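You operate a simulated robot arm through the tools that you are given. There is no shell and no other tool.

You run a simulated robot arm. Do the job below in one go: nothing can be reset, and whatever is moved stays where it is left.

## Task
Plug and fill the rinse tank, rinse the orange reel and stand it on the drip rack.
Fine: fill over the FILL line, never over MAX, and shut the tap. Set down upright: what you pick out. Where these are worked on the way, their far stop is far enough and under half their travel is too little: tank tap.

The check looks at the end state, three seconds after you hand in, the way a careful person would. Anything else that was tipped, shoved, dropped, spilled or broken makes it a failure.

## Robot
A 6-joint arm with a two-finger gripper, fixed in place. Base frame: the origin is at the foot of the arm, x ahead of it, y to its left, z up; the work surface is at about z = 0.85. Units: m, degrees, N and s.
Its first joint turns from -166.0 to 166.0 degrees. Payload 2.45 kg.
The TCP is the grasp point between the finger pads, 0.02 m short of the fingertips. In the tool frame z runs along the fingers and y along their closing line. Largest opening 0.14 m; the body of the gripper starts 0.168 m behind the TCP.
Orientation is that of the tool frame in the base frame, as a unit quaternion [w, x, y, z]. With the fingers straight down and closing along the base's y, the tool's x points along the base's -x, its y along +y and its z along -z.

## Interface
- The arm moves only by the tool jog_arm. Its argument "moves" is a list of rows, each a list of 7 numbers: the shift along the tool's x, y, z in m, then the turn, a rotation vector about the tool's x, y, z in degrees, then the finger opening in m, from 0 to 0.14. In form: [[dx, dy, dz, rx, ry, rz, fingers], ...]. A call has 1 to 20 rows; each row is the pose to reach, as a shift and turn from the pose commanded when the call began, along the tool's axes at that moment. A row lasts 0.2 s, in which the tool goes at most 0.05 m and 8.6 degrees; a call with a longer step from one row to the next is refused whole, and so is a gripper value outside its range. Where a pose cannot be reached the arm comes as near as it can. A force on the tool above 90 N (or 10 N above the force at the start of the call, whichever is more), or a blocked arm, ends the call early, and 0.2 s more pass. Each finger travels about 0.045 m/s and halts on what it meets, pressing with about 45 N; the grip force reading is that of the motor and also rises with nothing between the fingers. The clock runs only during rows and for 0.2 s after the last one: add rows that repeat a pose to give the fingers time. The reply holds the time, the measured pose of the TCP, the force on the tool along the base axes, the opening and the grip force, in the units named above and with some noise, with the torque about the TCP (base axes, N m) and any sound that the robot's microphone picked up, and new pictures: "show" is both (left out), scene, wrist or none.
- Cameras (640 x 400 px; columns grow to the right, rows downward): "scene" is fixed at [0.4135, 0.6467, 1.4442]; the picture's right is [-0.01, -1.00, 0.00], its down [-0.81, 0.01, -0.58] and it looks along [0.58, -0.00, -0.81] (base axes); focal length 242 px, centre (320, 200). "wrist" rides on the gripper at [0.078, 0.011, -0.209] in the tool frame; the picture's right is [-0.14, 0.99, 0.00], its down [-0.92, -0.13, -0.37] and it looks along [-0.37, -0.05, 0.93] (tool axes); focal length 280 px, centre (320, 200).
- measure_at(camera, pixels): for up to 12 pixels [column, row] of the newest picture of that camera ("zoom" is the newest enlarged one), the place [x, y, z] in the base frame of the surface seen there, good to about 0.002 m, but the place of the scene camera against the robot may be out by one fixed shift of up to 0.018 m in any direction. It takes no simulated time.
- enlarge(camera, box): a new picture of the part [left, top, right, bottom] of that camera's present view, enlarged. It takes no simulated time.
- close_job(): hands the job in; it is judged then, once.

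Unless the task says otherwise, let go and move clear before handing in.

The tools are called after ">>>" as name(argument=value, ...) on one line, values as JSON. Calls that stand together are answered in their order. jog_arm: Moves the arm, as the interface text tells. Its arguments: {"type":"object","properties":{"moves":{"type":"array","items":{"type":"array","items":{"type":"number"}}},"show":{"type":"string","enum":["both","scene","wrist","none"]}},"required":["moves"]} The other tools are called the same way: measure_at (camera, pixels) gives the place of the surface under pixels of a picture; enlarge (camera, box) takes an enlarged picture of a part of a camera's view; close_job () hands the job in.

At the start:

```text
clock: 0.0
tool_pos: [0.8989, 0.2042, 1.1054]
tool_rot: [0.0, 0.0, 1.0, 0.0]
wrist_force: [-0.6, -0.1, -0.4]
moment: [-0.04, 0.03, -0.02]
width: 0.1399
gripper_force: 0.0
```

scene: 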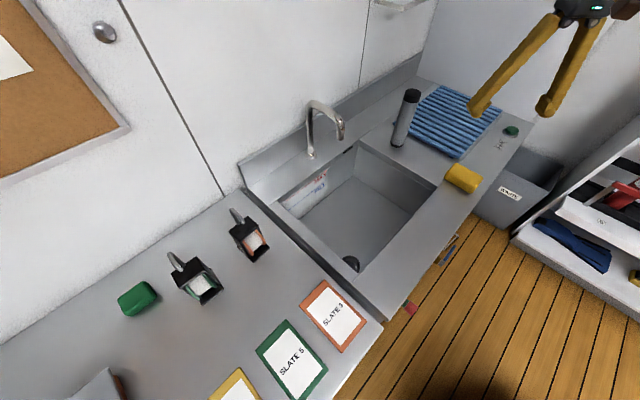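
wrist: 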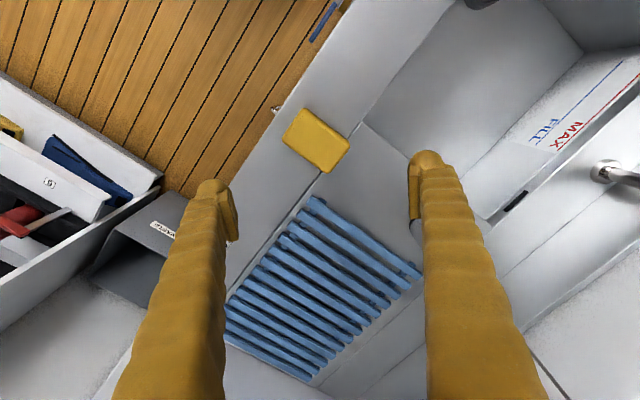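

The scene shows a sink around (350,200), a drip rack at (455,120), a green button at (510,131), a drain at (350,262), and two dark reel-like objects at (195,280) and (248,238). I'll enlarge several regions to identify everything before moving.

>>> enlarge(camera="scene", box=[100, 190, 300, 315])

>>> enlarge(camera="scene", box=[240, 80, 440, 205])

>>> enlarge(camera="scene", box=[380, 70, 580, 195])

>>> enlarge(camera="scene", box=[300, 200, 500, 325])

```text
3.20 times, centred on (200, 252) of scene
```

zoom: 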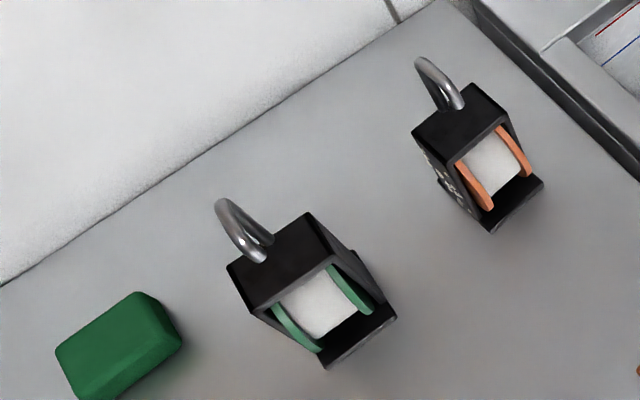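

```text
3.20 times, centred on (340, 142) of scene
```

zoom: 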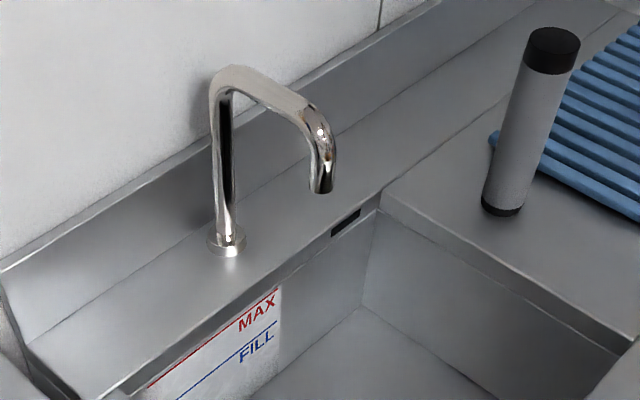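

```text
3.20 times, centred on (480, 132) of scene
```

zoom: 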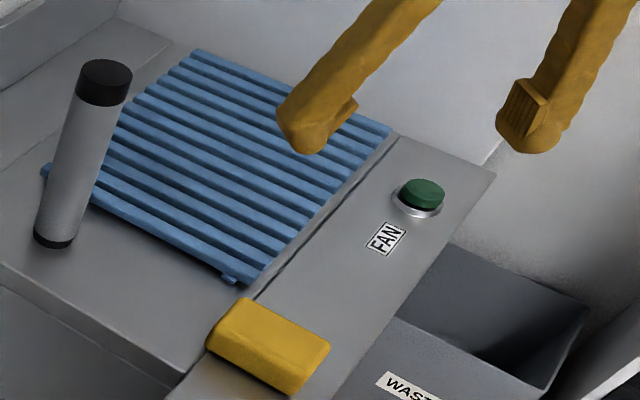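

```text
3.20 times, centred on (400, 262) of scene
```

zoom: 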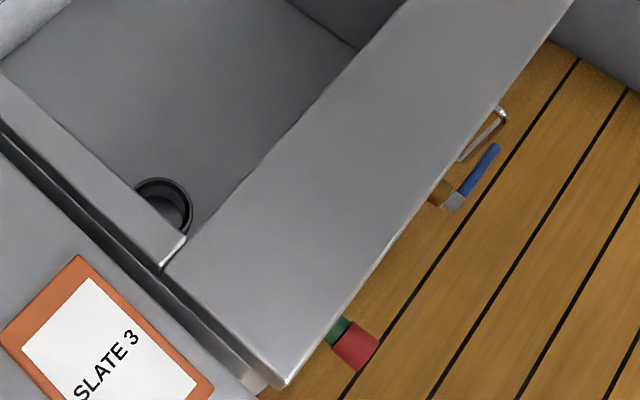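

The grey cylinder with black ends at (404,118) looks like a standpipe plug for the drain at (350,262); there are a blue lever and a red/green part under the front edge of the sink at (448,248) and (410,308). I'll measure key points and look closer.

>>> measure_at(camera="scene", pixels=[[411, 96], [396, 144], [350, 262], [340, 200], [300, 270], [430, 185], [345, 142], [445, 120], [510, 130], [462, 178], [410, 308], [450, 248]])

>>> enlarge(camera="scene", box=[380, 220, 480, 320])

>>> enlarge(camera="scene", box=[480, 120, 640, 300])

>>> enlarge(camera="scene", box=[320, 235, 384, 275])

>>> enlarge(camera="scene", box=[216, 195, 280, 265])

```text
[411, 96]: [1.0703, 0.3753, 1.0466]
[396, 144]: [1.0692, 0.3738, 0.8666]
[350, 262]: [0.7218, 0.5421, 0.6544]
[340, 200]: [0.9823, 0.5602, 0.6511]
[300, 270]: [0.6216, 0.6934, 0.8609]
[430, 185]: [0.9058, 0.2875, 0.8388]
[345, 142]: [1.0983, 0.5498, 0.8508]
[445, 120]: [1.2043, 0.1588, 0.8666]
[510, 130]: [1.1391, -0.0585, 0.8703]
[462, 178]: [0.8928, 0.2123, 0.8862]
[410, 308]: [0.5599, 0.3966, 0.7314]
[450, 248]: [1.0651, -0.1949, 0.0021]
```

```text
4.00 times, centred on (430, 270) of scene
```

zoom: 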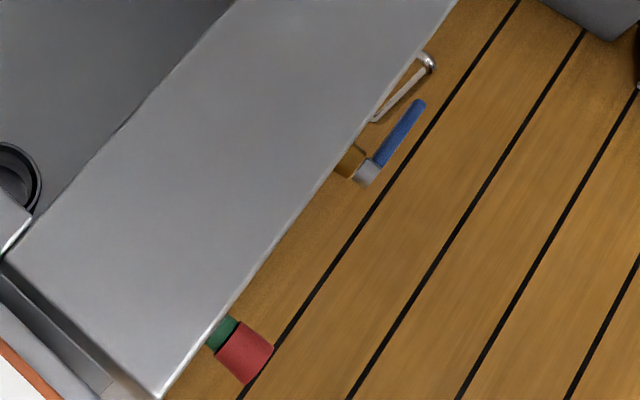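

```text
2.22 times, centred on (560, 210) of scene
```

zoom: 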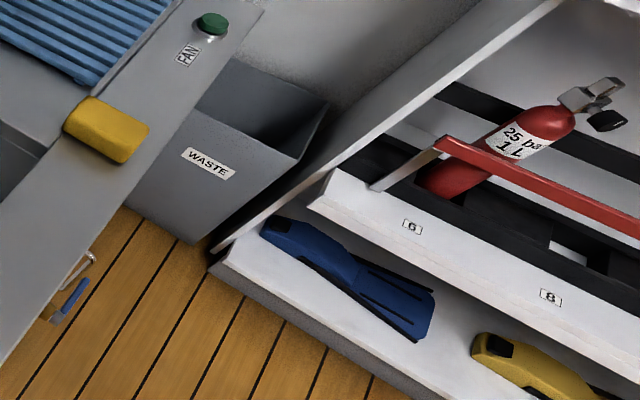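

```text
10.00 times, centred on (352, 255) of scene
```

zoom: 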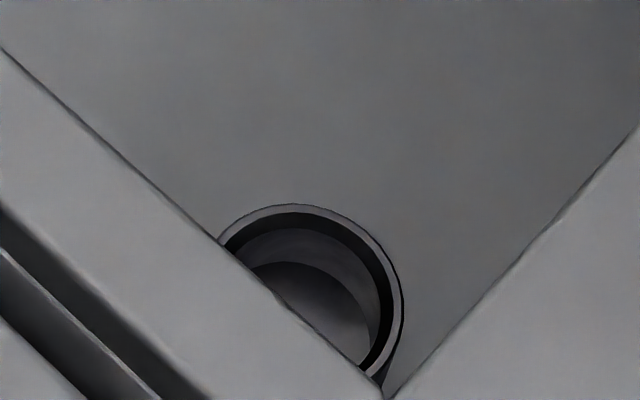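

```text
5.71 times, centred on (248, 230) of scene
```

zoom: 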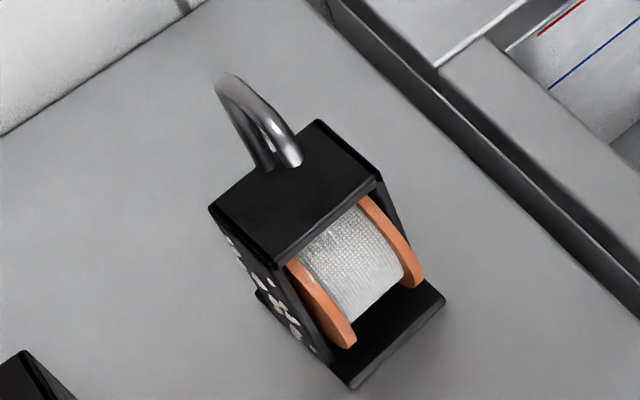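

The bench runs diagonally in the base frame, so I need its edges, the reel, and the front-panel items. I'll measure several more points on each.

>>> measure_at(camera="scene", pixels=[[384, 315], [480, 185], [530, 122], [245, 190], [420, 85], [275, 205], [356, 272], [436, 186], [357, 141], [330, 130], [313, 156], [340, 138]])

>>> measure_at(camera="scene", pixels=[[240, 213], [246, 223], [238, 234], [259, 226], [243, 241], [254, 234], [256, 263], [267, 249], [230, 225], [252, 262], [233, 210], [244, 225]])

>>> measure_at(camera="scene", pixels=[[412, 91], [420, 97], [404, 95], [392, 142], [404, 143], [398, 147], [415, 104], [407, 305], [412, 312], [401, 303], [405, 301], [448, 260]])

>>> measure_at(camera="scene", pixels=[[440, 87], [502, 110], [456, 158], [408, 130], [434, 120], [450, 130], [470, 120], [480, 105], [465, 110], [497, 145], [509, 131], [450, 165]])

```text
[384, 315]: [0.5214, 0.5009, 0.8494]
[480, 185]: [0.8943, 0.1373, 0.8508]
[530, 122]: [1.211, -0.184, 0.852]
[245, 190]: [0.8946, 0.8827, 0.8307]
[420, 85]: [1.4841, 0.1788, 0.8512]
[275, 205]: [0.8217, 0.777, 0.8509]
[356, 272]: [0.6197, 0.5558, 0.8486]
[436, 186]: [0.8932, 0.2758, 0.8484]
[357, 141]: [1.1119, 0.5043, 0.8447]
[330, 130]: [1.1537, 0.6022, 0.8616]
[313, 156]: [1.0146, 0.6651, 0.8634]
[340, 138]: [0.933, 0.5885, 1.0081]
```

```text
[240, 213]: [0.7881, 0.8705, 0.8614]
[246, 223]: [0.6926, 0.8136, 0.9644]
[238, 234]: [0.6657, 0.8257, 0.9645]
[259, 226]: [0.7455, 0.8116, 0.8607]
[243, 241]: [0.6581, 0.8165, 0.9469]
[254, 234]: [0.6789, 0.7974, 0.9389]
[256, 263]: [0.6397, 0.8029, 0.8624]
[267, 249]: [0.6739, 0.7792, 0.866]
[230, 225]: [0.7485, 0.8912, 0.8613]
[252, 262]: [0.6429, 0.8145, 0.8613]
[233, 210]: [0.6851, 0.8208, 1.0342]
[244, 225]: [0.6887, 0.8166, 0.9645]
```

```text
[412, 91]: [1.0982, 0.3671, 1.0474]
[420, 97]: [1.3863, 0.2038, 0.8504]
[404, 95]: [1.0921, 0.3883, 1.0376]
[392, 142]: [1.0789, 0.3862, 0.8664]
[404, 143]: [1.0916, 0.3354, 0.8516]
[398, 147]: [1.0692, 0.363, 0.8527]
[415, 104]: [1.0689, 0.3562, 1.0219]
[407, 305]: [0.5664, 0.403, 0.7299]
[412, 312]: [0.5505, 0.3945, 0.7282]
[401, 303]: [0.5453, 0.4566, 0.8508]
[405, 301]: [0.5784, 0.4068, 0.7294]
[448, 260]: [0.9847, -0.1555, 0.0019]
```

```text
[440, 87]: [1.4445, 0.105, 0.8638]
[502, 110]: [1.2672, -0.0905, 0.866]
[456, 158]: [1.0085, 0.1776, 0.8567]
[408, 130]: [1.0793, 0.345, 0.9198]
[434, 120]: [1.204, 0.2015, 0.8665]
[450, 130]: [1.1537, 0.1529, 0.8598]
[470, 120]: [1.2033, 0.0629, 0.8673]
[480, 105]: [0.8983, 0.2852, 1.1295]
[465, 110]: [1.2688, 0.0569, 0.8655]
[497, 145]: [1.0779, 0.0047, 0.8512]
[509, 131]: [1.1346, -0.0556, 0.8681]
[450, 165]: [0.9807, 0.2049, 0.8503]
```

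The bench is turned 45° (front edge runs from (0.52,0.50) to (1.21,-0.18)), the drain is near (0.71,0.545,0.65), and two candidate valves sit on the front panel. I'll turn the tool 45° and move in front of the bench to view the front fittings with the wrist camera.

>>> jog_arm(moves=[[0.042, 0.001, 0.013, 0, 0, -5.6, 0.14], [0.084, 0.002, 0.026, 0, 0, -11.2, 0.14], [0.126, 0.003, 0.039, 0, 0, -16.8, 0.14], [0.168, 0.004, 0.052, 0, 0, -22.5, 0.14], [0.21, 0.005, 0.065, 0, 0, -28.1, 0.14], [0.252, 0.006, 0.078, 0, 0, -33.7, 0.14], [0.294, 0.007, 0.091, 0, 0, -39.4, 0.14], [0.333, 0.008, 0.105, 0, 0, -45, 0.14]])

```text
clock: 1.8
tool_pos: [0.5654, 0.2121, 1.0004]
tool_rot: [-0.001, -0.384, 0.923, 0.0]
wrist_force: [0.1, -0.6, -0.2]
moment: [0.02, -0.02, 0.0]
width: 0.1398
gripper_force: 0.0
```

scene: 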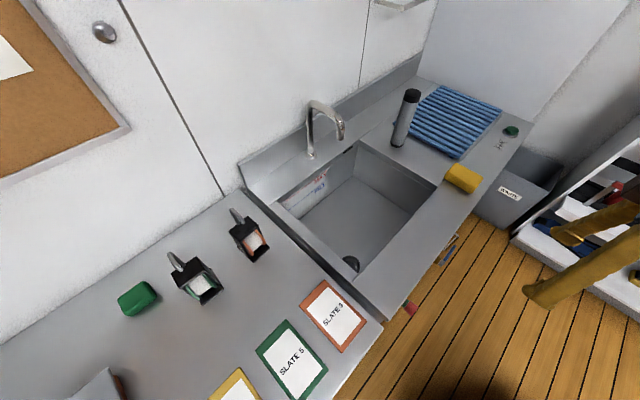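
wrist: 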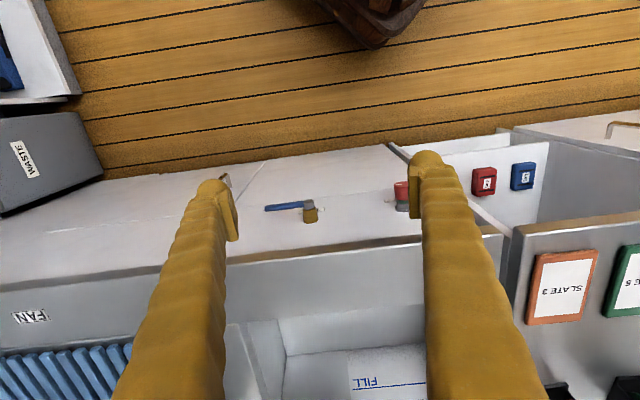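

The upside-down wrist view shows the front panel with a blue lever at (300,207), a red knob at (402,190) and switch boxes at (484,180) and (523,176). I'll enlarge those.

>>> enlarge(camera="wrist", box=[210, 150, 420, 280])

>>> enlarge(camera="wrist", box=[380, 130, 560, 240])

>>> measure_at(camera="wrist", pixels=[[270, 208], [300, 207], [310, 214], [310, 203], [402, 185], [402, 193], [402, 207], [350, 212], [484, 180], [523, 176], [227, 185], [300, 240]])

```text
3.05 times, centred on (315, 215) of wrist
```

zoom: 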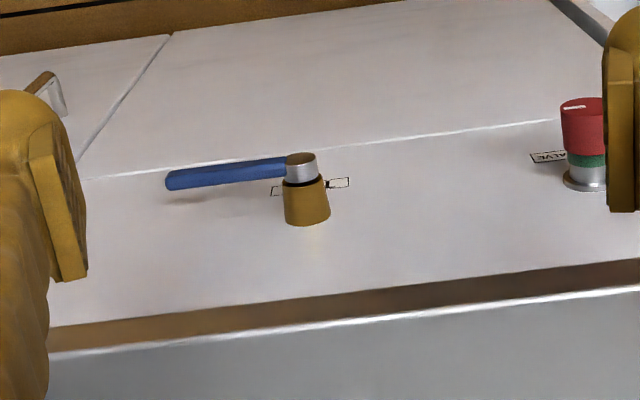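

```text
3.56 times, centred on (470, 185) of wrist
```

zoom: 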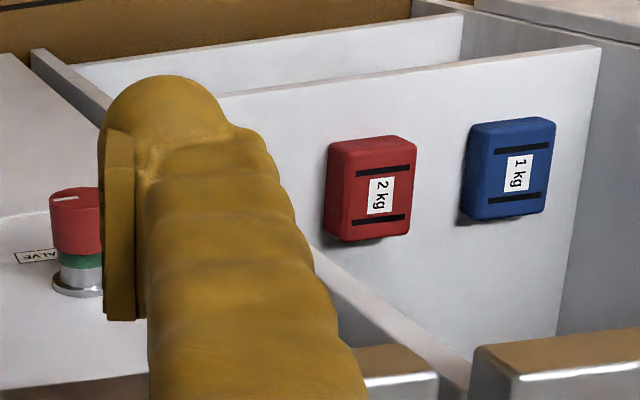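

```text
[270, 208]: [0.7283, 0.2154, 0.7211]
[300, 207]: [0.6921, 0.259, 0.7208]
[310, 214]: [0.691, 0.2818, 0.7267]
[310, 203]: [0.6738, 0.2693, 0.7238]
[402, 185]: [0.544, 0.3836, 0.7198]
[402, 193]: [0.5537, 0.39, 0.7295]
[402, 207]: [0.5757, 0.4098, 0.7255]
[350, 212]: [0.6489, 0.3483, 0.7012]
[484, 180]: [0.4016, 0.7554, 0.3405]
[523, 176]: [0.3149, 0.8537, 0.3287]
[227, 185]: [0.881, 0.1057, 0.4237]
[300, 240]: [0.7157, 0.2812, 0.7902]
```

A label ending in "ALVE" sits next to the red knob and another next to the blue lever. I'll lower and tilt the tool 30° forward to read both labels.

>>> jog_arm(moves=[[-0.002, -0.005, 0.032, 0, -7.5, 0, 0.14], [-0.005, -0.01, 0.065, 0, -15, 0, 0.14], [-0.008, -0.015, 0.097, 0, -22.5, 0, 0.14], [-0.01, -0.02, 0.13, 0, -30, 0, 0.14]], show="wrist")

>>> enlarge(camera="wrist", box=[220, 120, 420, 245])

```text
clock: 2.8
tool_pos: [0.5676, 0.1956, 0.8606]
tool_rot: [0.208, -0.398, 0.889, 0.089]
wrist_force: [1.9, 2.3, 1.0]
moment: [-0.3, 0.33, 0.07]
width: 0.1401
gripper_force: 0.1
```

wrist: 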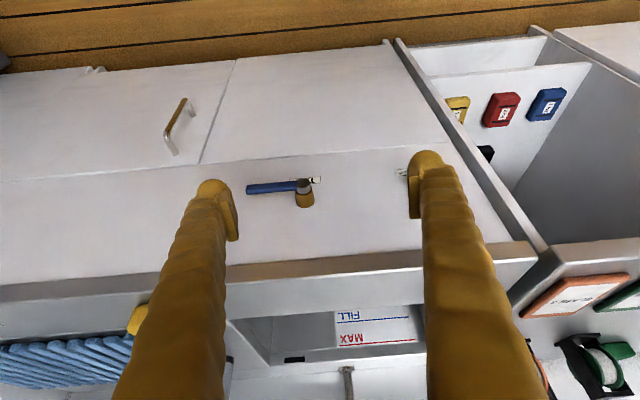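

```text
3.20 times, centred on (320, 182) of wrist
```

zoom: 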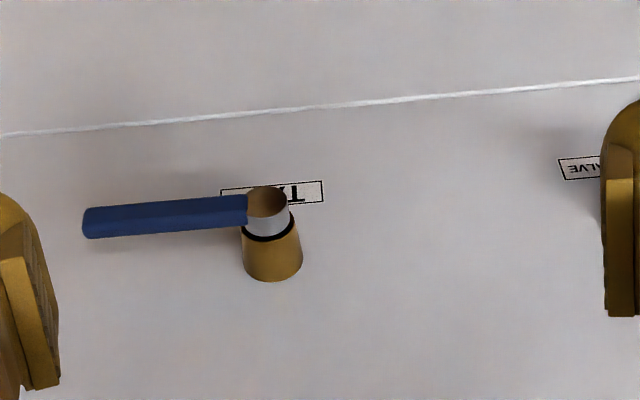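

The lever's label starts "T…" (tap) at (295,190 zoom). I'll slide left by 0.14 m to read the red knob's label.

>>> jog_arm(moves=[[0, 0.045, 0, 0, 0, 0, 0.14], [0, 0.09, 0, 0, 0, 0, 0.14], [0, 0.14, 0, 0, 0, 0, 0.14]], show="wrist")

>>> enlarge(camera="wrist", box=[220, 110, 420, 235])

```text
clock: 3.6
tool_pos: [0.5012, 0.3115, 0.8769]
tool_rot: [0.237, -0.37, 0.893, 0.097]
wrist_force: [0.3, -0.6, 0.6]
moment: [0.01, 0.0, 0.05]
width: 0.1399
gripper_force: 0.1
out of reach, approached as far as the arm can: row 3
```

wrist: 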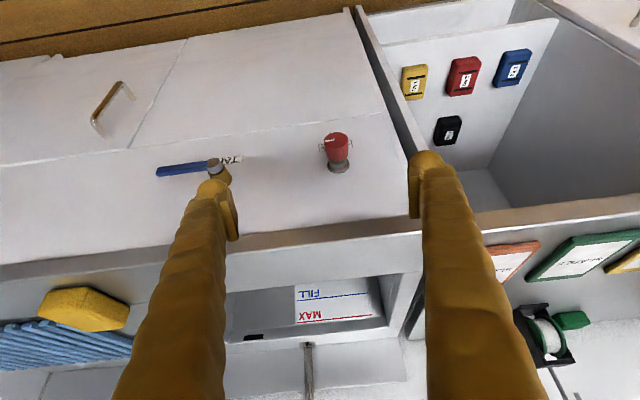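

```text
3.20 times, centred on (320, 172) of wrist
```

zoom: 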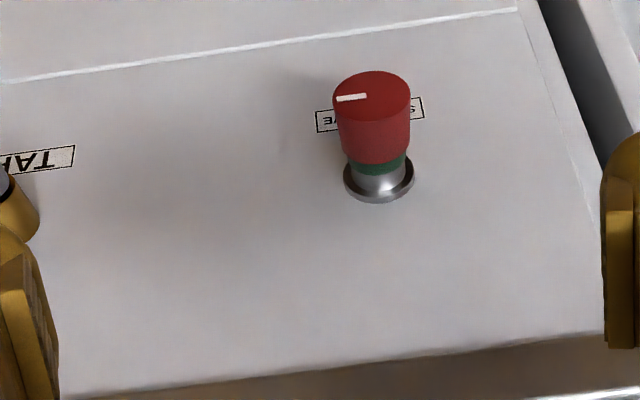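

The red knob's label reads "S… VALVE" with the middle hidden behind it, while the lever is "TA…" (tap). I'll shift further left for an oblique view of the knob's label and state.

>>> jog_arm(moves=[[-0.015, 0.04, 0, 0, 0, 0, 0.14], [-0.03, 0.08, 0, 0, 0, 0, 0.14], [-0.03, 0.12, 0, 0, 0, 0, 0.14]], show="wrist")

>>> enlarge(camera="wrist", box=[170, 110, 330, 210])

```text
clock: 4.4
tool_pos: [0.4435, 0.4043, 0.8811]
tool_rot: [0.232, -0.385, 0.889, 0.089]
wrist_force: [1.0, -0.3, 0.1]
moment: [0.01, 0.04, -0.15]
width: 0.1402
gripper_force: 0.0
out of reach, approached as far as the arm can: row 3
```

wrist: 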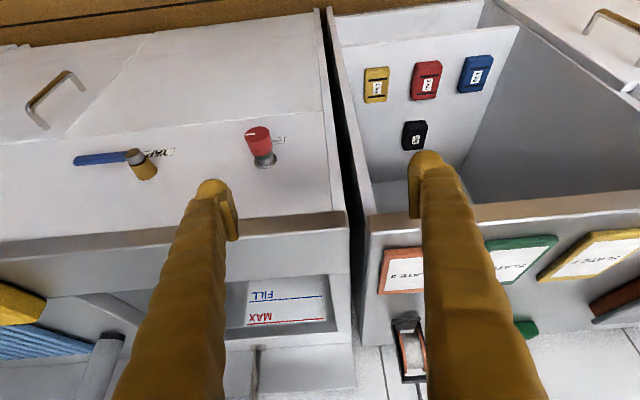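

```text
4.00 times, centred on (250, 160) of wrist
```

zoom: 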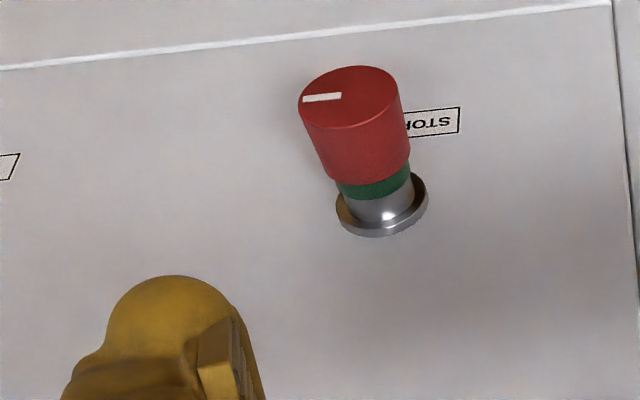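

The label reads "STOP VALVE" and its green band is showing, so the water supply is probably on; the blue lever is the tank tap. Next I'll rise and go over the tank for a look at the drain, standpipe and fill lines.

>>> jog_arm(moves=[[-0.023, 0, -0.039, 0, 5, 0, 0.14], [-0.045, 0, -0.078, 0, 10, 0, 0.14], [-0.068, 0, -0.117, 0, 15, 0, 0.14], [-0.09, 0, -0.156, 0, 20, 0, 0.14], [-0.113, 0, -0.195, 0, 25, 0, 0.14], [-0.135, 0, -0.234, 0, 30, 0, 0.14], [-0.161, -0.034, -0.219, 0, 30, 0, 0.14], [-0.187, -0.068, -0.204, 0, 30, 0, 0.14], [-0.213, -0.102, -0.189, 0, 30, 0, 0.14], [-0.239, -0.136, -0.174, 0, 30, 0, 0.14], [-0.265, -0.17, -0.159, 0, 30, 0, 0.14]])

```text
clock: 6.8
tool_pos: [0.6646, 0.3957, 1.1627]
tool_rot: [0.0, -0.382, 0.924, 0.0]
wrist_force: [-0.9, -0.5, 0.6]
moment: [0.02, -0.02, -0.02]
width: 0.1401
gripper_force: 0.1
out of reach, approached as far as the arm can: row 1, 2
```

scene: 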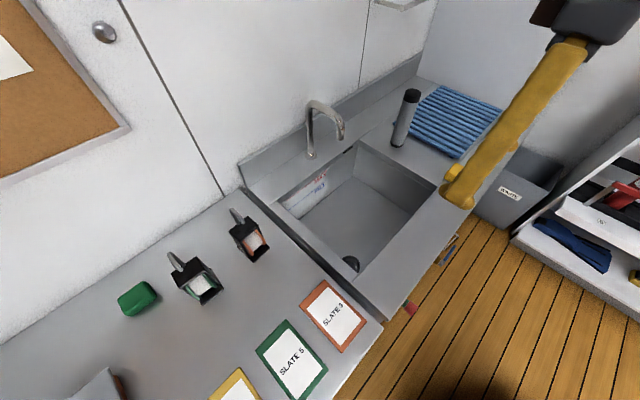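
wrist: 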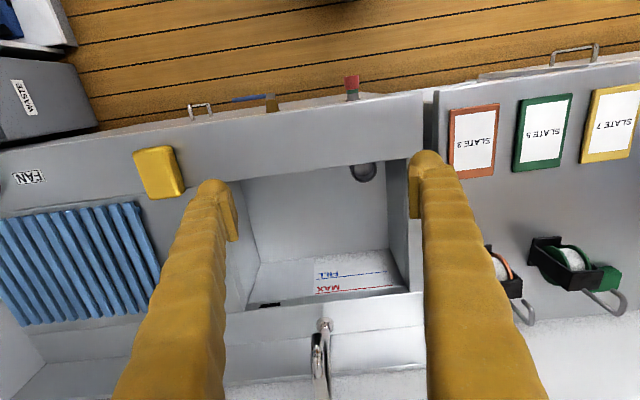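

The wrist view shows the drain at (363,171) in the front-left tank corner and the reels at right (500,265),(570,260). I'll measure and enlarge for accurate robot-frame positions.

>>> enlarge(camera="wrist", box=[310, 140, 430, 215])

>>> measure_at(camera="wrist", pixels=[[363, 171], [350, 171], [376, 171], [363, 182], [363, 162], [330, 190], [240, 182], [250, 260], [408, 292], [325, 325], [157, 172], [345, 275]])

>>> enlarge(camera="wrist", box=[0, 200, 240, 350])

```text
5.33 times, centred on (370, 178) of wrist
```

zoom: 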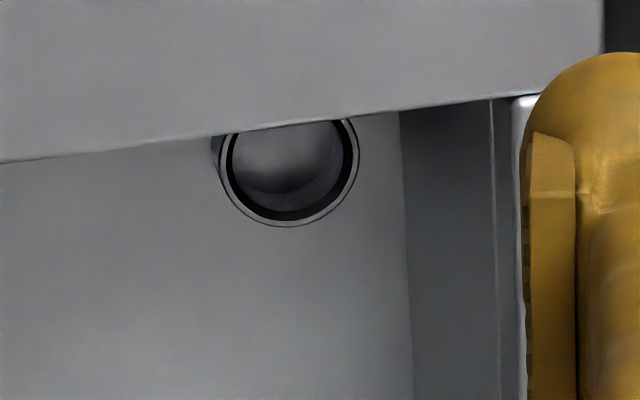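

```text
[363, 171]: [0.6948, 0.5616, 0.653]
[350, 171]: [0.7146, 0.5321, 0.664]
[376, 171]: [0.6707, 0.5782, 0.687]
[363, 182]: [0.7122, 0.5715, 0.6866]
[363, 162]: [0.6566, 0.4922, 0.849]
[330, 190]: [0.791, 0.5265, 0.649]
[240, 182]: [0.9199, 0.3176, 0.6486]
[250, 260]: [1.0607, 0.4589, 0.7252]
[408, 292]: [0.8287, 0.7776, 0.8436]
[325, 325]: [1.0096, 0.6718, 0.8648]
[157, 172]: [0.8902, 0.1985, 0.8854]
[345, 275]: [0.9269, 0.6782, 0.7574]
```

```text
2.67 times, centred on (120, 275) of wrist
```

zoom: 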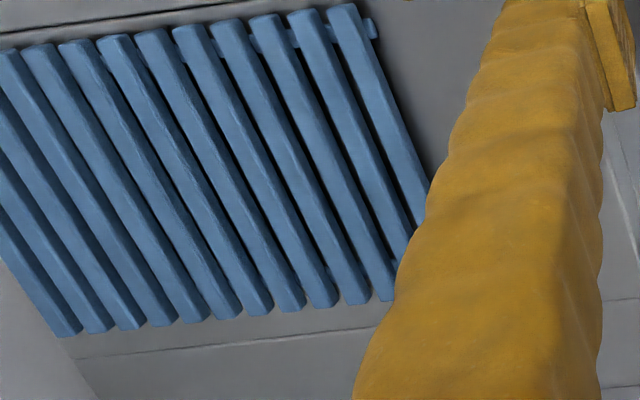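

The drain is a raised socket with its rim at about z=0.687, centre about (0.688,0.555), so the grey tube is its standpipe plug. I'll turn toward the standpipe (azimuth ~19.5°) and look at it with the wrist camera.

>>> jog_arm(moves=[[0.018, -0.033, -0.01, 0, 0, 6.4, 0.14], [0.036, -0.066, -0.02, 0, 0, 12.8, 0.14], [0.055, -0.1, -0.03, 0, 0, 19.1, 0.14], [0.073, -0.133, -0.04, 0, 0, 25.5, 0.14]], show="wrist")

```text
clock: 7.8
tool_pos: [0.707, 0.2496, 1.204]
tool_rot: [0.0, -0.168, 0.986, 0.0]
wrist_force: [-0.8, -1.1, -0.8]
moment: [0.03, 0.0, 0.0]
width: 0.1399
gripper_force: 0.1
```

wrist: 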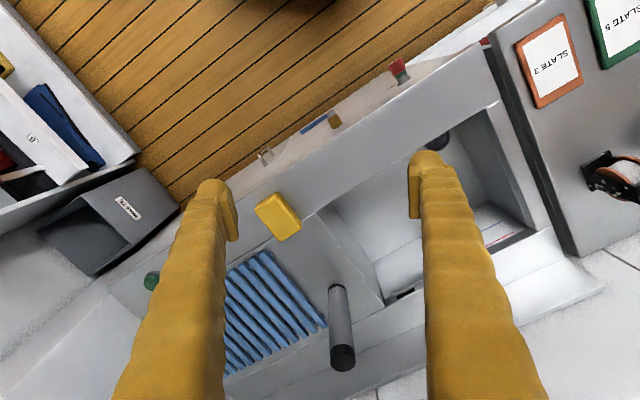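

The standpipe is seen between the fingers, base at about (337,290) and top at (342,360). I'll enlarge and measure it.

>>> enlarge(camera="wrist", box=[280, 270, 400, 390])

>>> measure_at(camera="wrist", pixels=[[342, 348], [330, 348], [353, 348], [342, 366], [337, 320], [330, 300], [338, 300], [345, 300], [337, 288], [330, 290], [344, 289], [320, 290]])

```text
3.33 times, centred on (340, 330) of wrist
```

zoom: 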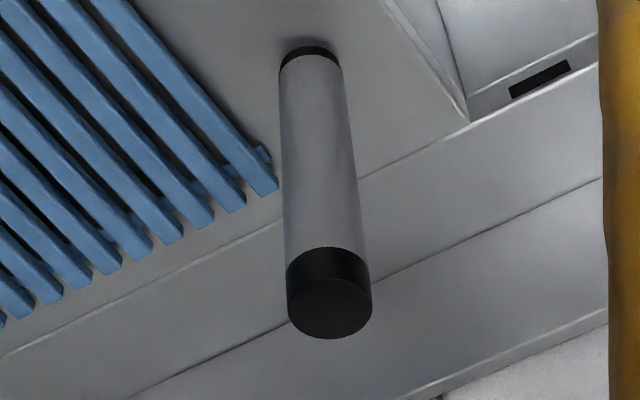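

```text
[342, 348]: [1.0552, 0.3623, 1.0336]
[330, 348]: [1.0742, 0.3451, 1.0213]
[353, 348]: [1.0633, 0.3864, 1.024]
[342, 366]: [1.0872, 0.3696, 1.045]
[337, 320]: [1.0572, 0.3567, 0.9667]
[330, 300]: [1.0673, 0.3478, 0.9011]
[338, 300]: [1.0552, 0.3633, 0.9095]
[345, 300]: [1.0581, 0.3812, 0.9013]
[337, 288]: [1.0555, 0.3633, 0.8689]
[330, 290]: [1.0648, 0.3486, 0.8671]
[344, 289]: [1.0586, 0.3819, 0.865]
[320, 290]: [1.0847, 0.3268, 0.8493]
```

The standpipe's centre is about (1.075,0.369), diameter about 0.045, top z≈1.047 — beyond tool-down reach, so I'll tilt the tool 45° outward and test reach above it.

>>> jog_arm(moves=[[-0.03, 0, 0, 0, -7.5, 0, 0.14], [-0.06, 0, 0, 0, -15, 0, 0.14], [-0.1, 0, 0, 0, -22.5, 0, 0.14], [-0.13, -0.003, 0, 0, -30, 0, 0.14], [-0.16, -0.006, 0, 0, -37.5, 0, 0.14], [-0.2, -0.01, 0, 0, -45, 0, 0.14]])

```text
clock: 9.2
tool_pos: [0.8994, 0.3082, 1.2053]
tool_rot: [0.378, -0.156, 0.91, 0.065]
wrist_force: [0.5, 0.7, 0.4]
moment: [-0.01, 0.02, -0.01]
width: 0.1401
gripper_force: 0.0
```

scene: 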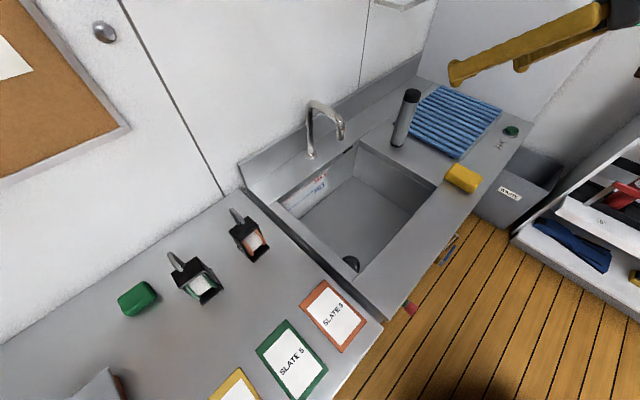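
wrist: 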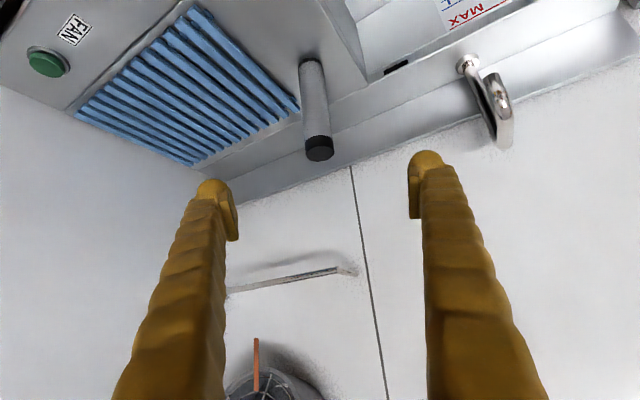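

Reached with 45° tilt. I'll re-measure the pipe from here for an accurate grasp.

>>> measure_at(camera="wrist", pixels=[[320, 150], [308, 150], [331, 150], [320, 139], [307, 139], [331, 138], [315, 110], [303, 110], [327, 110], [312, 70], [313, 62], [320, 158]])

>>> enlarge(camera="wrist", box=[260, 40, 380, 180])

```text
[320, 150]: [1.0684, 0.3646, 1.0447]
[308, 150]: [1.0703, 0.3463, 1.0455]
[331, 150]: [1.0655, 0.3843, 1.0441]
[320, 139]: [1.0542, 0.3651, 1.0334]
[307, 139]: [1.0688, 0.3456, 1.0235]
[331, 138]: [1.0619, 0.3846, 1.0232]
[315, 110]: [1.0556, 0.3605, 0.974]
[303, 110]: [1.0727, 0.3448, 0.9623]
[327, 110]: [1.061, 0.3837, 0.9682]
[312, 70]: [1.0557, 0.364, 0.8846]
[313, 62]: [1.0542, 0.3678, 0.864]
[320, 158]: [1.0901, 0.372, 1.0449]
```

```text
2.86 times, centred on (320, 110) of wrist
```

zoom: 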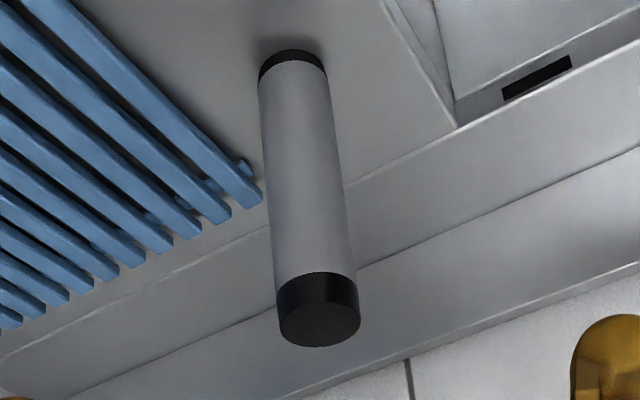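

The pipe's centre is at about (1.074,0.367), diameter 0.046, top z 1.045. I'll test reach with a 35° tilt at a pre-grasp point just above its top.

>>> jog_arm(moves=[[-0.004, -0.001, 0.041, 0, 2.5, 0, 0.1], [-0.008, -0.002, 0.082, 0, 5, 0, 0.1], [-0.012, -0.003, 0.123, 0, 7.5, 0, 0.1], [-0.0154, -0.003, 0.164, 0, 10, 0, 0.1]])

```text
clock: 10.2
tool_pos: [1.0187, 0.3473, 1.0996]
tool_rot: [0.296, -0.162, 0.94, 0.051]
wrist_force: [-1.6, 0.2, 0.5]
moment: [-0.03, 0.05, 0.01]
width: 0.1001
gripper_force: 0.1
```

scene: 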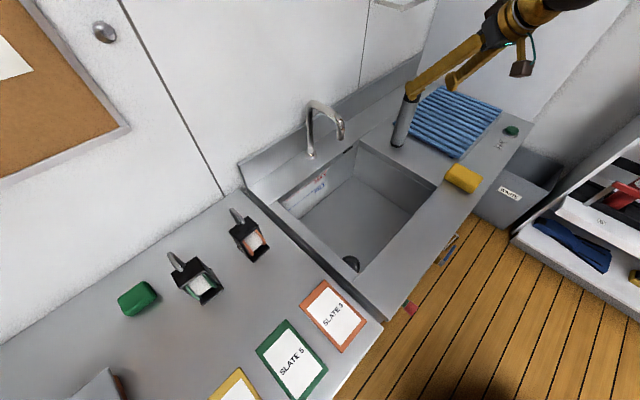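
wrist: 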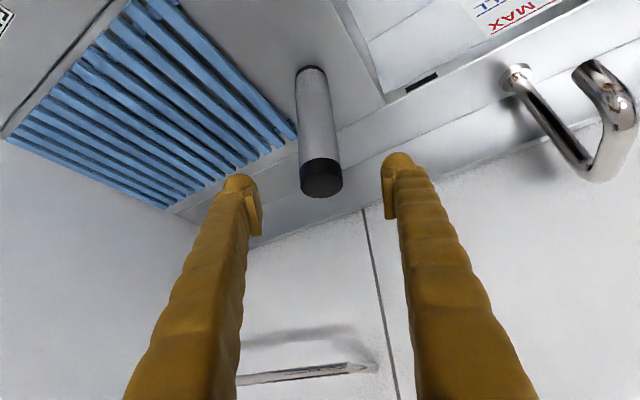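

Reached with the pipe top at (321,178) centred between the fingertips. I'll advance 0.10 m along the tool axis with fingers open.

>>> jog_arm(moves=[[0, 0, 0.033, 0, 0, 0, 0.1], [0, 0, 0.067, 0, 0, 0, 0.1], [0, 0, 0.1, 0, 0, 0, 0.1], [0, 0, 0.1, 0, 0, 0, 0.1]])

```text
clock: 11.2
tool_pos: [1.0733, 0.3668, 1.0173]
tool_rot: [0.296, -0.161, 0.94, 0.051]
wrist_force: [0.2, -0.1, 1.0]
moment: [-0.03, 0.01, -0.02]
width: 0.1
gripper_force: 0.0
```

scene: 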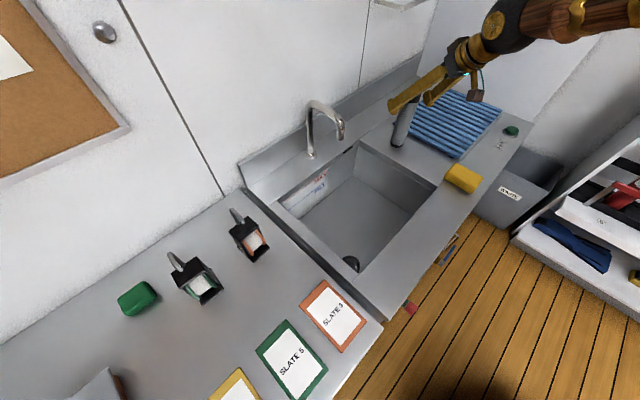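
wrist: 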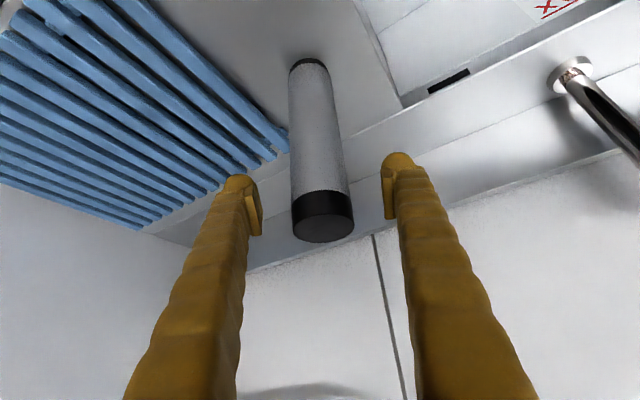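

Pipe is between the fingers at the right depth. I'll close the fingers on it.

>>> jog_arm(moves=[[0, 0, 0, 0, 0, 0, 0.08], [0, 0, 0, 0, 0, 0, 0.06], [0, 0, 0, 0, 0, 0, 0.03], [0, 0, 0, 0, 0, 0, 0.03], [0, 0, 0, 0, 0, 0, 0.03]], show="wrist")

```text
clock: 12.4
tool_pos: [1.0724, 0.3668, 1.0174]
tool_rot: [0.296, -0.161, 0.94, 0.051]
wrist_force: [0.6, 0.4, -0.8]
moment: [-0.03, -0.1, 0.01]
width: 0.0472
gripper_force: 39.0
```

wrist: 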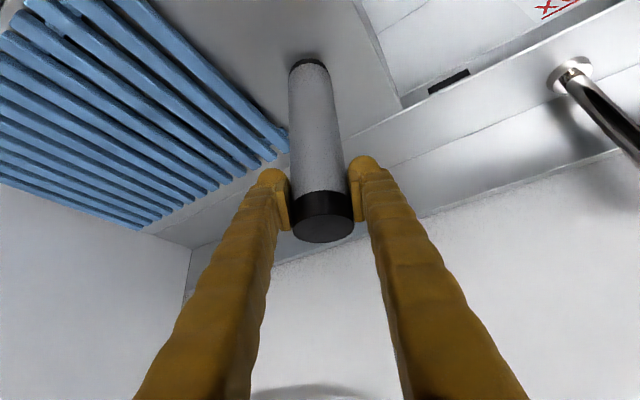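

Gripped (width 0.047, 39 N). I'll lift 0.08 m straight up, then draw back toward the robot 0.15 m.

>>> jog_arm(moves=[[-0.0115, 0, -0.0164, 0, 0, 0, 0.03], [-0.023, 0, -0.0328, 0, 0, 0, 0.03], [-0.0345, 0, -0.049, 0, 0, 0, 0.03], [-0.046, 0, -0.0655, 0, 0, 0, 0.03], [-0.015, 0, -0.087, 0, 0, 0, 0.03], [0.016, 0, -0.1085, 0, 0, 0, 0.03], [0.0465, 0, -0.13, 0, 0, 0, 0.03], [0.077, 0, -0.1516, 0, 0, 0, 0.03]])

```text
clock: 14.2
tool_pos: [0.9328, 0.3159, 1.0951]
tool_rot: [0.297, -0.161, 0.94, 0.05]
wrist_force: [-0.1, -0.4, -3.5]
moment: [0.0, 0.0, 0.0]
width: 0.0467
gripper_force: 45.3
```

scene: 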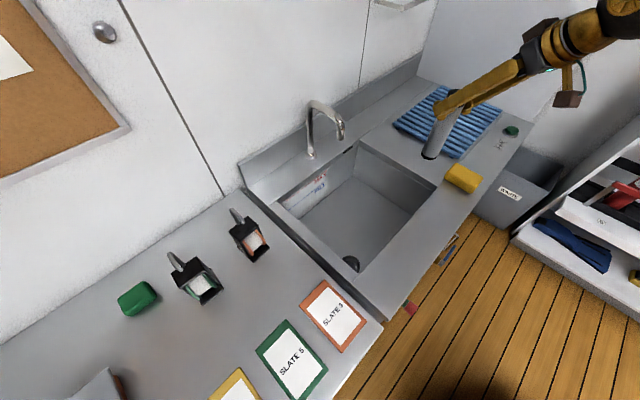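
wrist: 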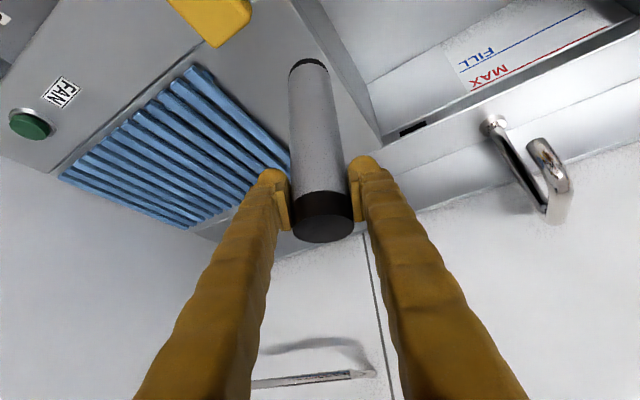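

Pipe is held vertical and weighs about 3 N. Inserting at this 35° tilt would leave only ~3 mm over the tank's front edge, so I'll set it upright on the front strip at about (0.728,0.375) and regrasp it from straight above.

>>> jog_arm(moves=[[0.028, 0.025, -0.02, 0, 0, 0, 0.03], [0.057, 0.05, -0.04, 0, 0, 0, 0.03], [0.085, 0.074, -0.06, 0, 0, 0, 0.03], [0.113, 0.099, -0.08, 0, 0, 0, 0.03], [0.1418, 0.1238, -0.0994, 0, 0, 0, 0.03], [0.1533, 0.1238, -0.083, 0, 0, 0, 0.03], [0.1648, 0.1238, -0.0666, 0, 0, 0, 0.03]])

```text
clock: 15.8
tool_pos: [0.7274, 0.3761, 1.0576]
tool_rot: [0.296, -0.161, 0.94, 0.05]
wrist_force: [-0.2, 0.3, -3.9]
moment: [-0.03, 0.02, 0.0]
width: 0.0467
gripper_force: 45.4
```

scene: 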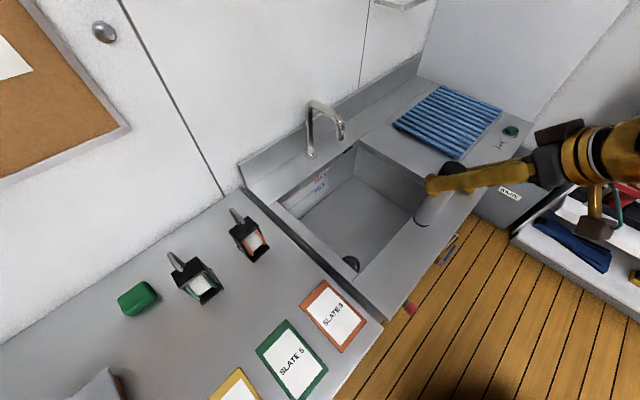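
wrist: 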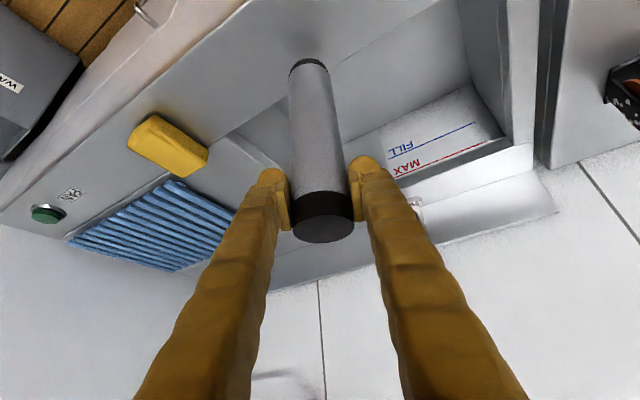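

Pipe hangs over the strip, bottom about 0.04 m above it. I'll lower it gently toward contact.

>>> jog_arm(moves=[[0.0075, 0, 0.0106, 0, 0, 0, 0.03], [0.015, 0, 0.0213, 0, 0, 0, 0.03], [0.0207, 0, 0.0295, 0, 0, 0, 0.03], [0.0218, 0, 0.0311, 0, 0, 0, 0.03], [0.0224, 0, 0.032, 0, 0, 0, 0.03]], show="wrist")

```text
clock: 17.0
tool_pos: [0.7272, 0.3761, 1.0179]
tool_rot: [0.297, -0.161, 0.94, 0.051]
wrist_force: [0.8, 0.2, -2.6]
moment: [0.0, 0.0, 0.01]
width: 0.0467
gripper_force: 44.7
```

wrist: 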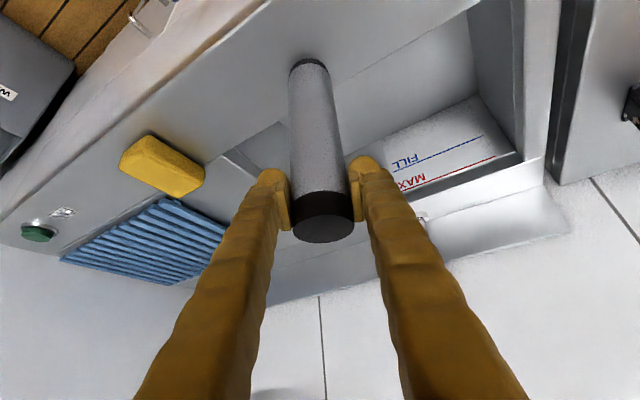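

Force is about to transfer (−2.6 N). I'll lower by another 1–2 mm to confirm contact.

>>> jog_arm(moves=[[0.0006, 0, 0.0008, 0, 0, 0, 0.03], [0.0011, 0, 0.0016, 0, 0, 0, 0.03]], show="none")

```text
clock: 17.6
tool_pos: [0.7277, 0.3765, 1.0168]
tool_rot: [0.296, -0.162, 0.94, 0.052]
wrist_force: [-4.2, -4.8, 22.9]
moment: [-0.51, 0.47, -0.03]
width: 0.0466
gripper_force: 44.8
```

Contact (+23 N). I'll ease up 1 mm and open the fingers.

>>> jog_arm(moves=[[-0.0005, 0, -0.0008, 0, 0, 0, 0.03], [-0.0005, 0, -0.0008, 0, 0, 0, 0.055], [-0.0005, 0, -0.0008, 0, 0, 0, 0.07], [-0.0005, 0, -0.0008, 0, 0, 0, 0.1], [-0.0005, 0, -0.0008, 0, 0, 0, 0.1]])

```text
clock: 18.8
tool_pos: [0.7267, 0.376, 1.0155]
tool_rot: [0.296, -0.162, 0.94, 0.052]
wrist_force: [-0.1, 0.1, -0.5]
moment: [0.01, 0.0, -0.02]
width: 0.0999
gripper_force: 0.0
```

scene: 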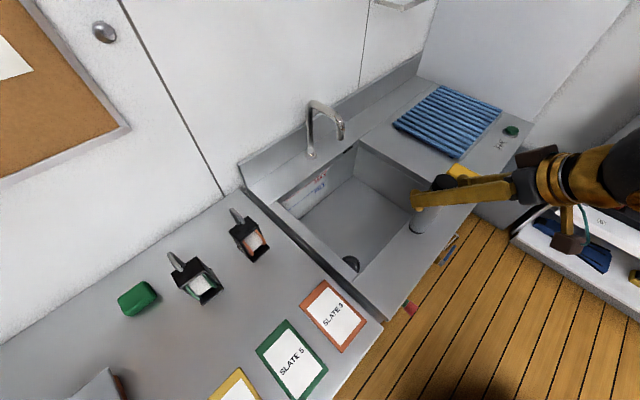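
wrist: 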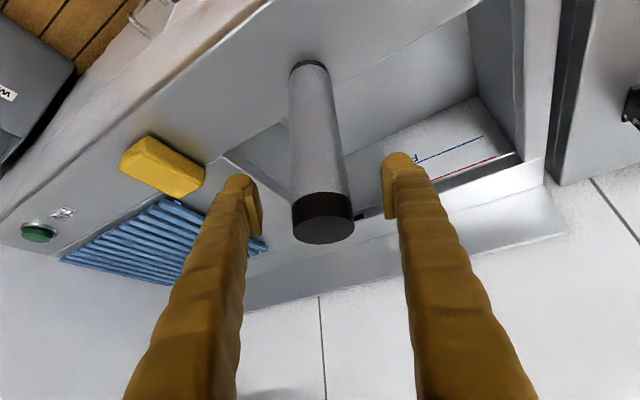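

The pipe stands free on the strip. I'll retreat along the tool axis.

>>> jog_arm(moves=[[0, 0, -0.04, 0, 0, 0, 0.1], [0, 0, -0.08, 0, 0, 0, 0.1], [0, 0, -0.12, 0, 0, 0, 0.12], [-0.02, 0, -0.16, 0, 7, 0, 0.14], [-0.04, 0, -0.19, 0, 14, 0, 0.14], [-0.06, 0, -0.21, 0, 21, 0, 0.14], [-0.08, 0, -0.23, 0, 28, 0, 0.14], [-0.1, 0, -0.24, 0, 35, 0, 0.14]])

```text
clock: 20.6
tool_pos: [0.6744, 0.3564, 1.2715]
tool_rot: [0.0, -0.169, 0.986, 0.001]
wrist_force: [-0.6, -0.1, 0.5]
moment: [0.01, -0.06, 0.01]
width: 0.1401
gripper_force: 0.0
```

scene: 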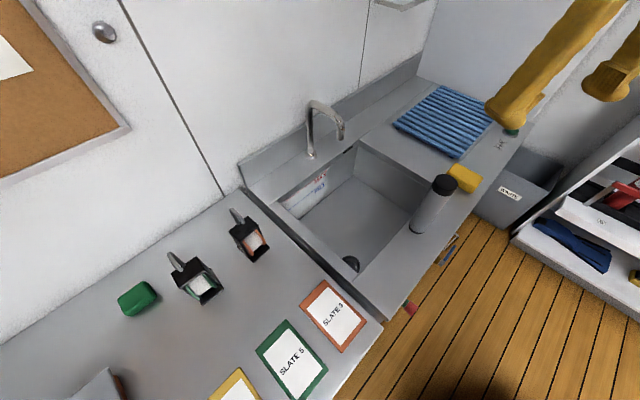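
wrist: 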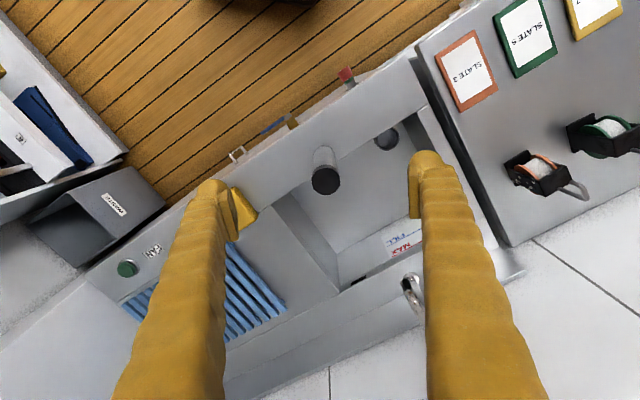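

The pipe stands at (325,175) in the wrist view and the drain shows at (387,138). I'll turn heading to 45° and hover over the drain for a precise look.

>>> jog_arm(moves=[[-0.02, 0.038, 0.006, 0, 0, -5.1, 0.14], [-0.039, 0.077, 0.012, 0, 0, -10.2, 0.14], [-0.059, 0.115, 0.018, 0, 0, -15.3, 0.14], [-0.078, 0.153, 0.024, 0, 0, -20.4, 0.14], [-0.098, 0.192, 0.03, 0, 0, -25.5, 0.14]], show="wrist")

>>> enlarge(camera="wrist", box=[260, 70, 400, 160])

```text
clock: 21.8
tool_pos: [0.7049, 0.571, 1.2411]
tool_rot: [0.001, -0.384, 0.923, 0.001]
wrist_force: [-0.3, -1.3, -0.5]
moment: [0.05, -0.03, 0.0]
width: 0.14
gripper_force: 0.1
```

wrist: 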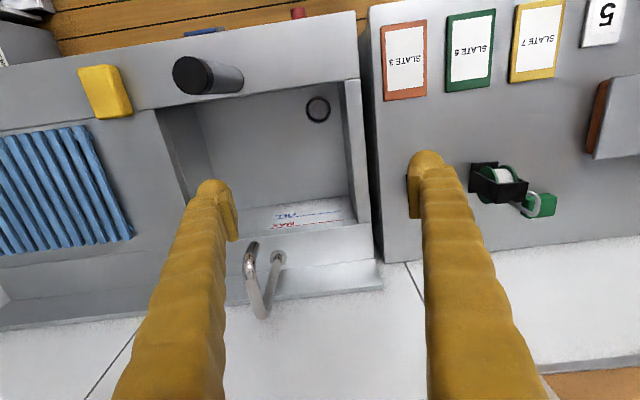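

```text
4.44 times, centred on (330, 115) of wrist
```

zoom: 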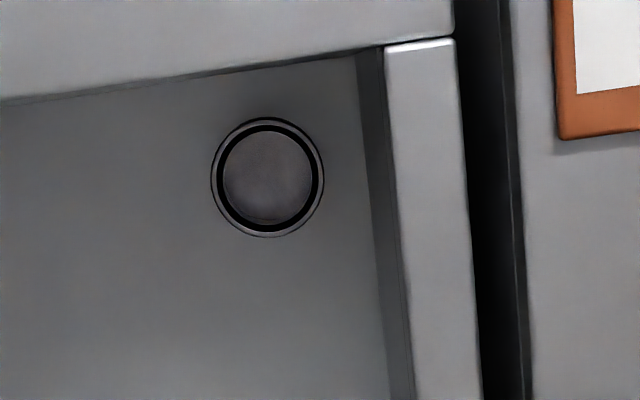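

Now the drain is fully visible at zoom (267,177). I'll measure rim and floor points, plus the reel region.

>>> measure_at(camera="zoom", pixels=[[215, 177], [320, 177], [267, 120], [267, 235], [267, 177], [250, 177], [285, 177], [267, 195], [150, 250], [340, 177], [300, 75], [225, 177]])

>>> measure_at(camera="wrist", pixels=[[192, 74], [220, 78], [105, 90], [300, 212], [300, 220], [340, 205], [250, 250], [248, 243], [308, 75], [345, 75], [360, 80], [150, 150]])

```text
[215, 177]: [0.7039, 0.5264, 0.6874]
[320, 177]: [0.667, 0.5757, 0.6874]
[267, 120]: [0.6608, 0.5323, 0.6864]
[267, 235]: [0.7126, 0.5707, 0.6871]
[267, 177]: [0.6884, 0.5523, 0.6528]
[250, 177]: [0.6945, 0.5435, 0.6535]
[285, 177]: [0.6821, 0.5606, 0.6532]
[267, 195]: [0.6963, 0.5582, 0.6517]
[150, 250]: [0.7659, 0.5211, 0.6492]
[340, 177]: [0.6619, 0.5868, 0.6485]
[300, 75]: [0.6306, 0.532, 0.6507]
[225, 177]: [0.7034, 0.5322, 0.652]
```

```text
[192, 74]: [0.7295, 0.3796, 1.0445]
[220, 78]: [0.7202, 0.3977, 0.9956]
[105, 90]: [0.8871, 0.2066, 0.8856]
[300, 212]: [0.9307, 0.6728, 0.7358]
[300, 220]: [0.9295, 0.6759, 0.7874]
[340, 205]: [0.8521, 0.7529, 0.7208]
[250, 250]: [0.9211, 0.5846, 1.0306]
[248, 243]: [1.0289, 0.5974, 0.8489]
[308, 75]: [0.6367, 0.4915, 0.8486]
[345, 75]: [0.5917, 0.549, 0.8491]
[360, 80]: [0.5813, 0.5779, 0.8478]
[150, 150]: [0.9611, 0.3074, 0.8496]
```

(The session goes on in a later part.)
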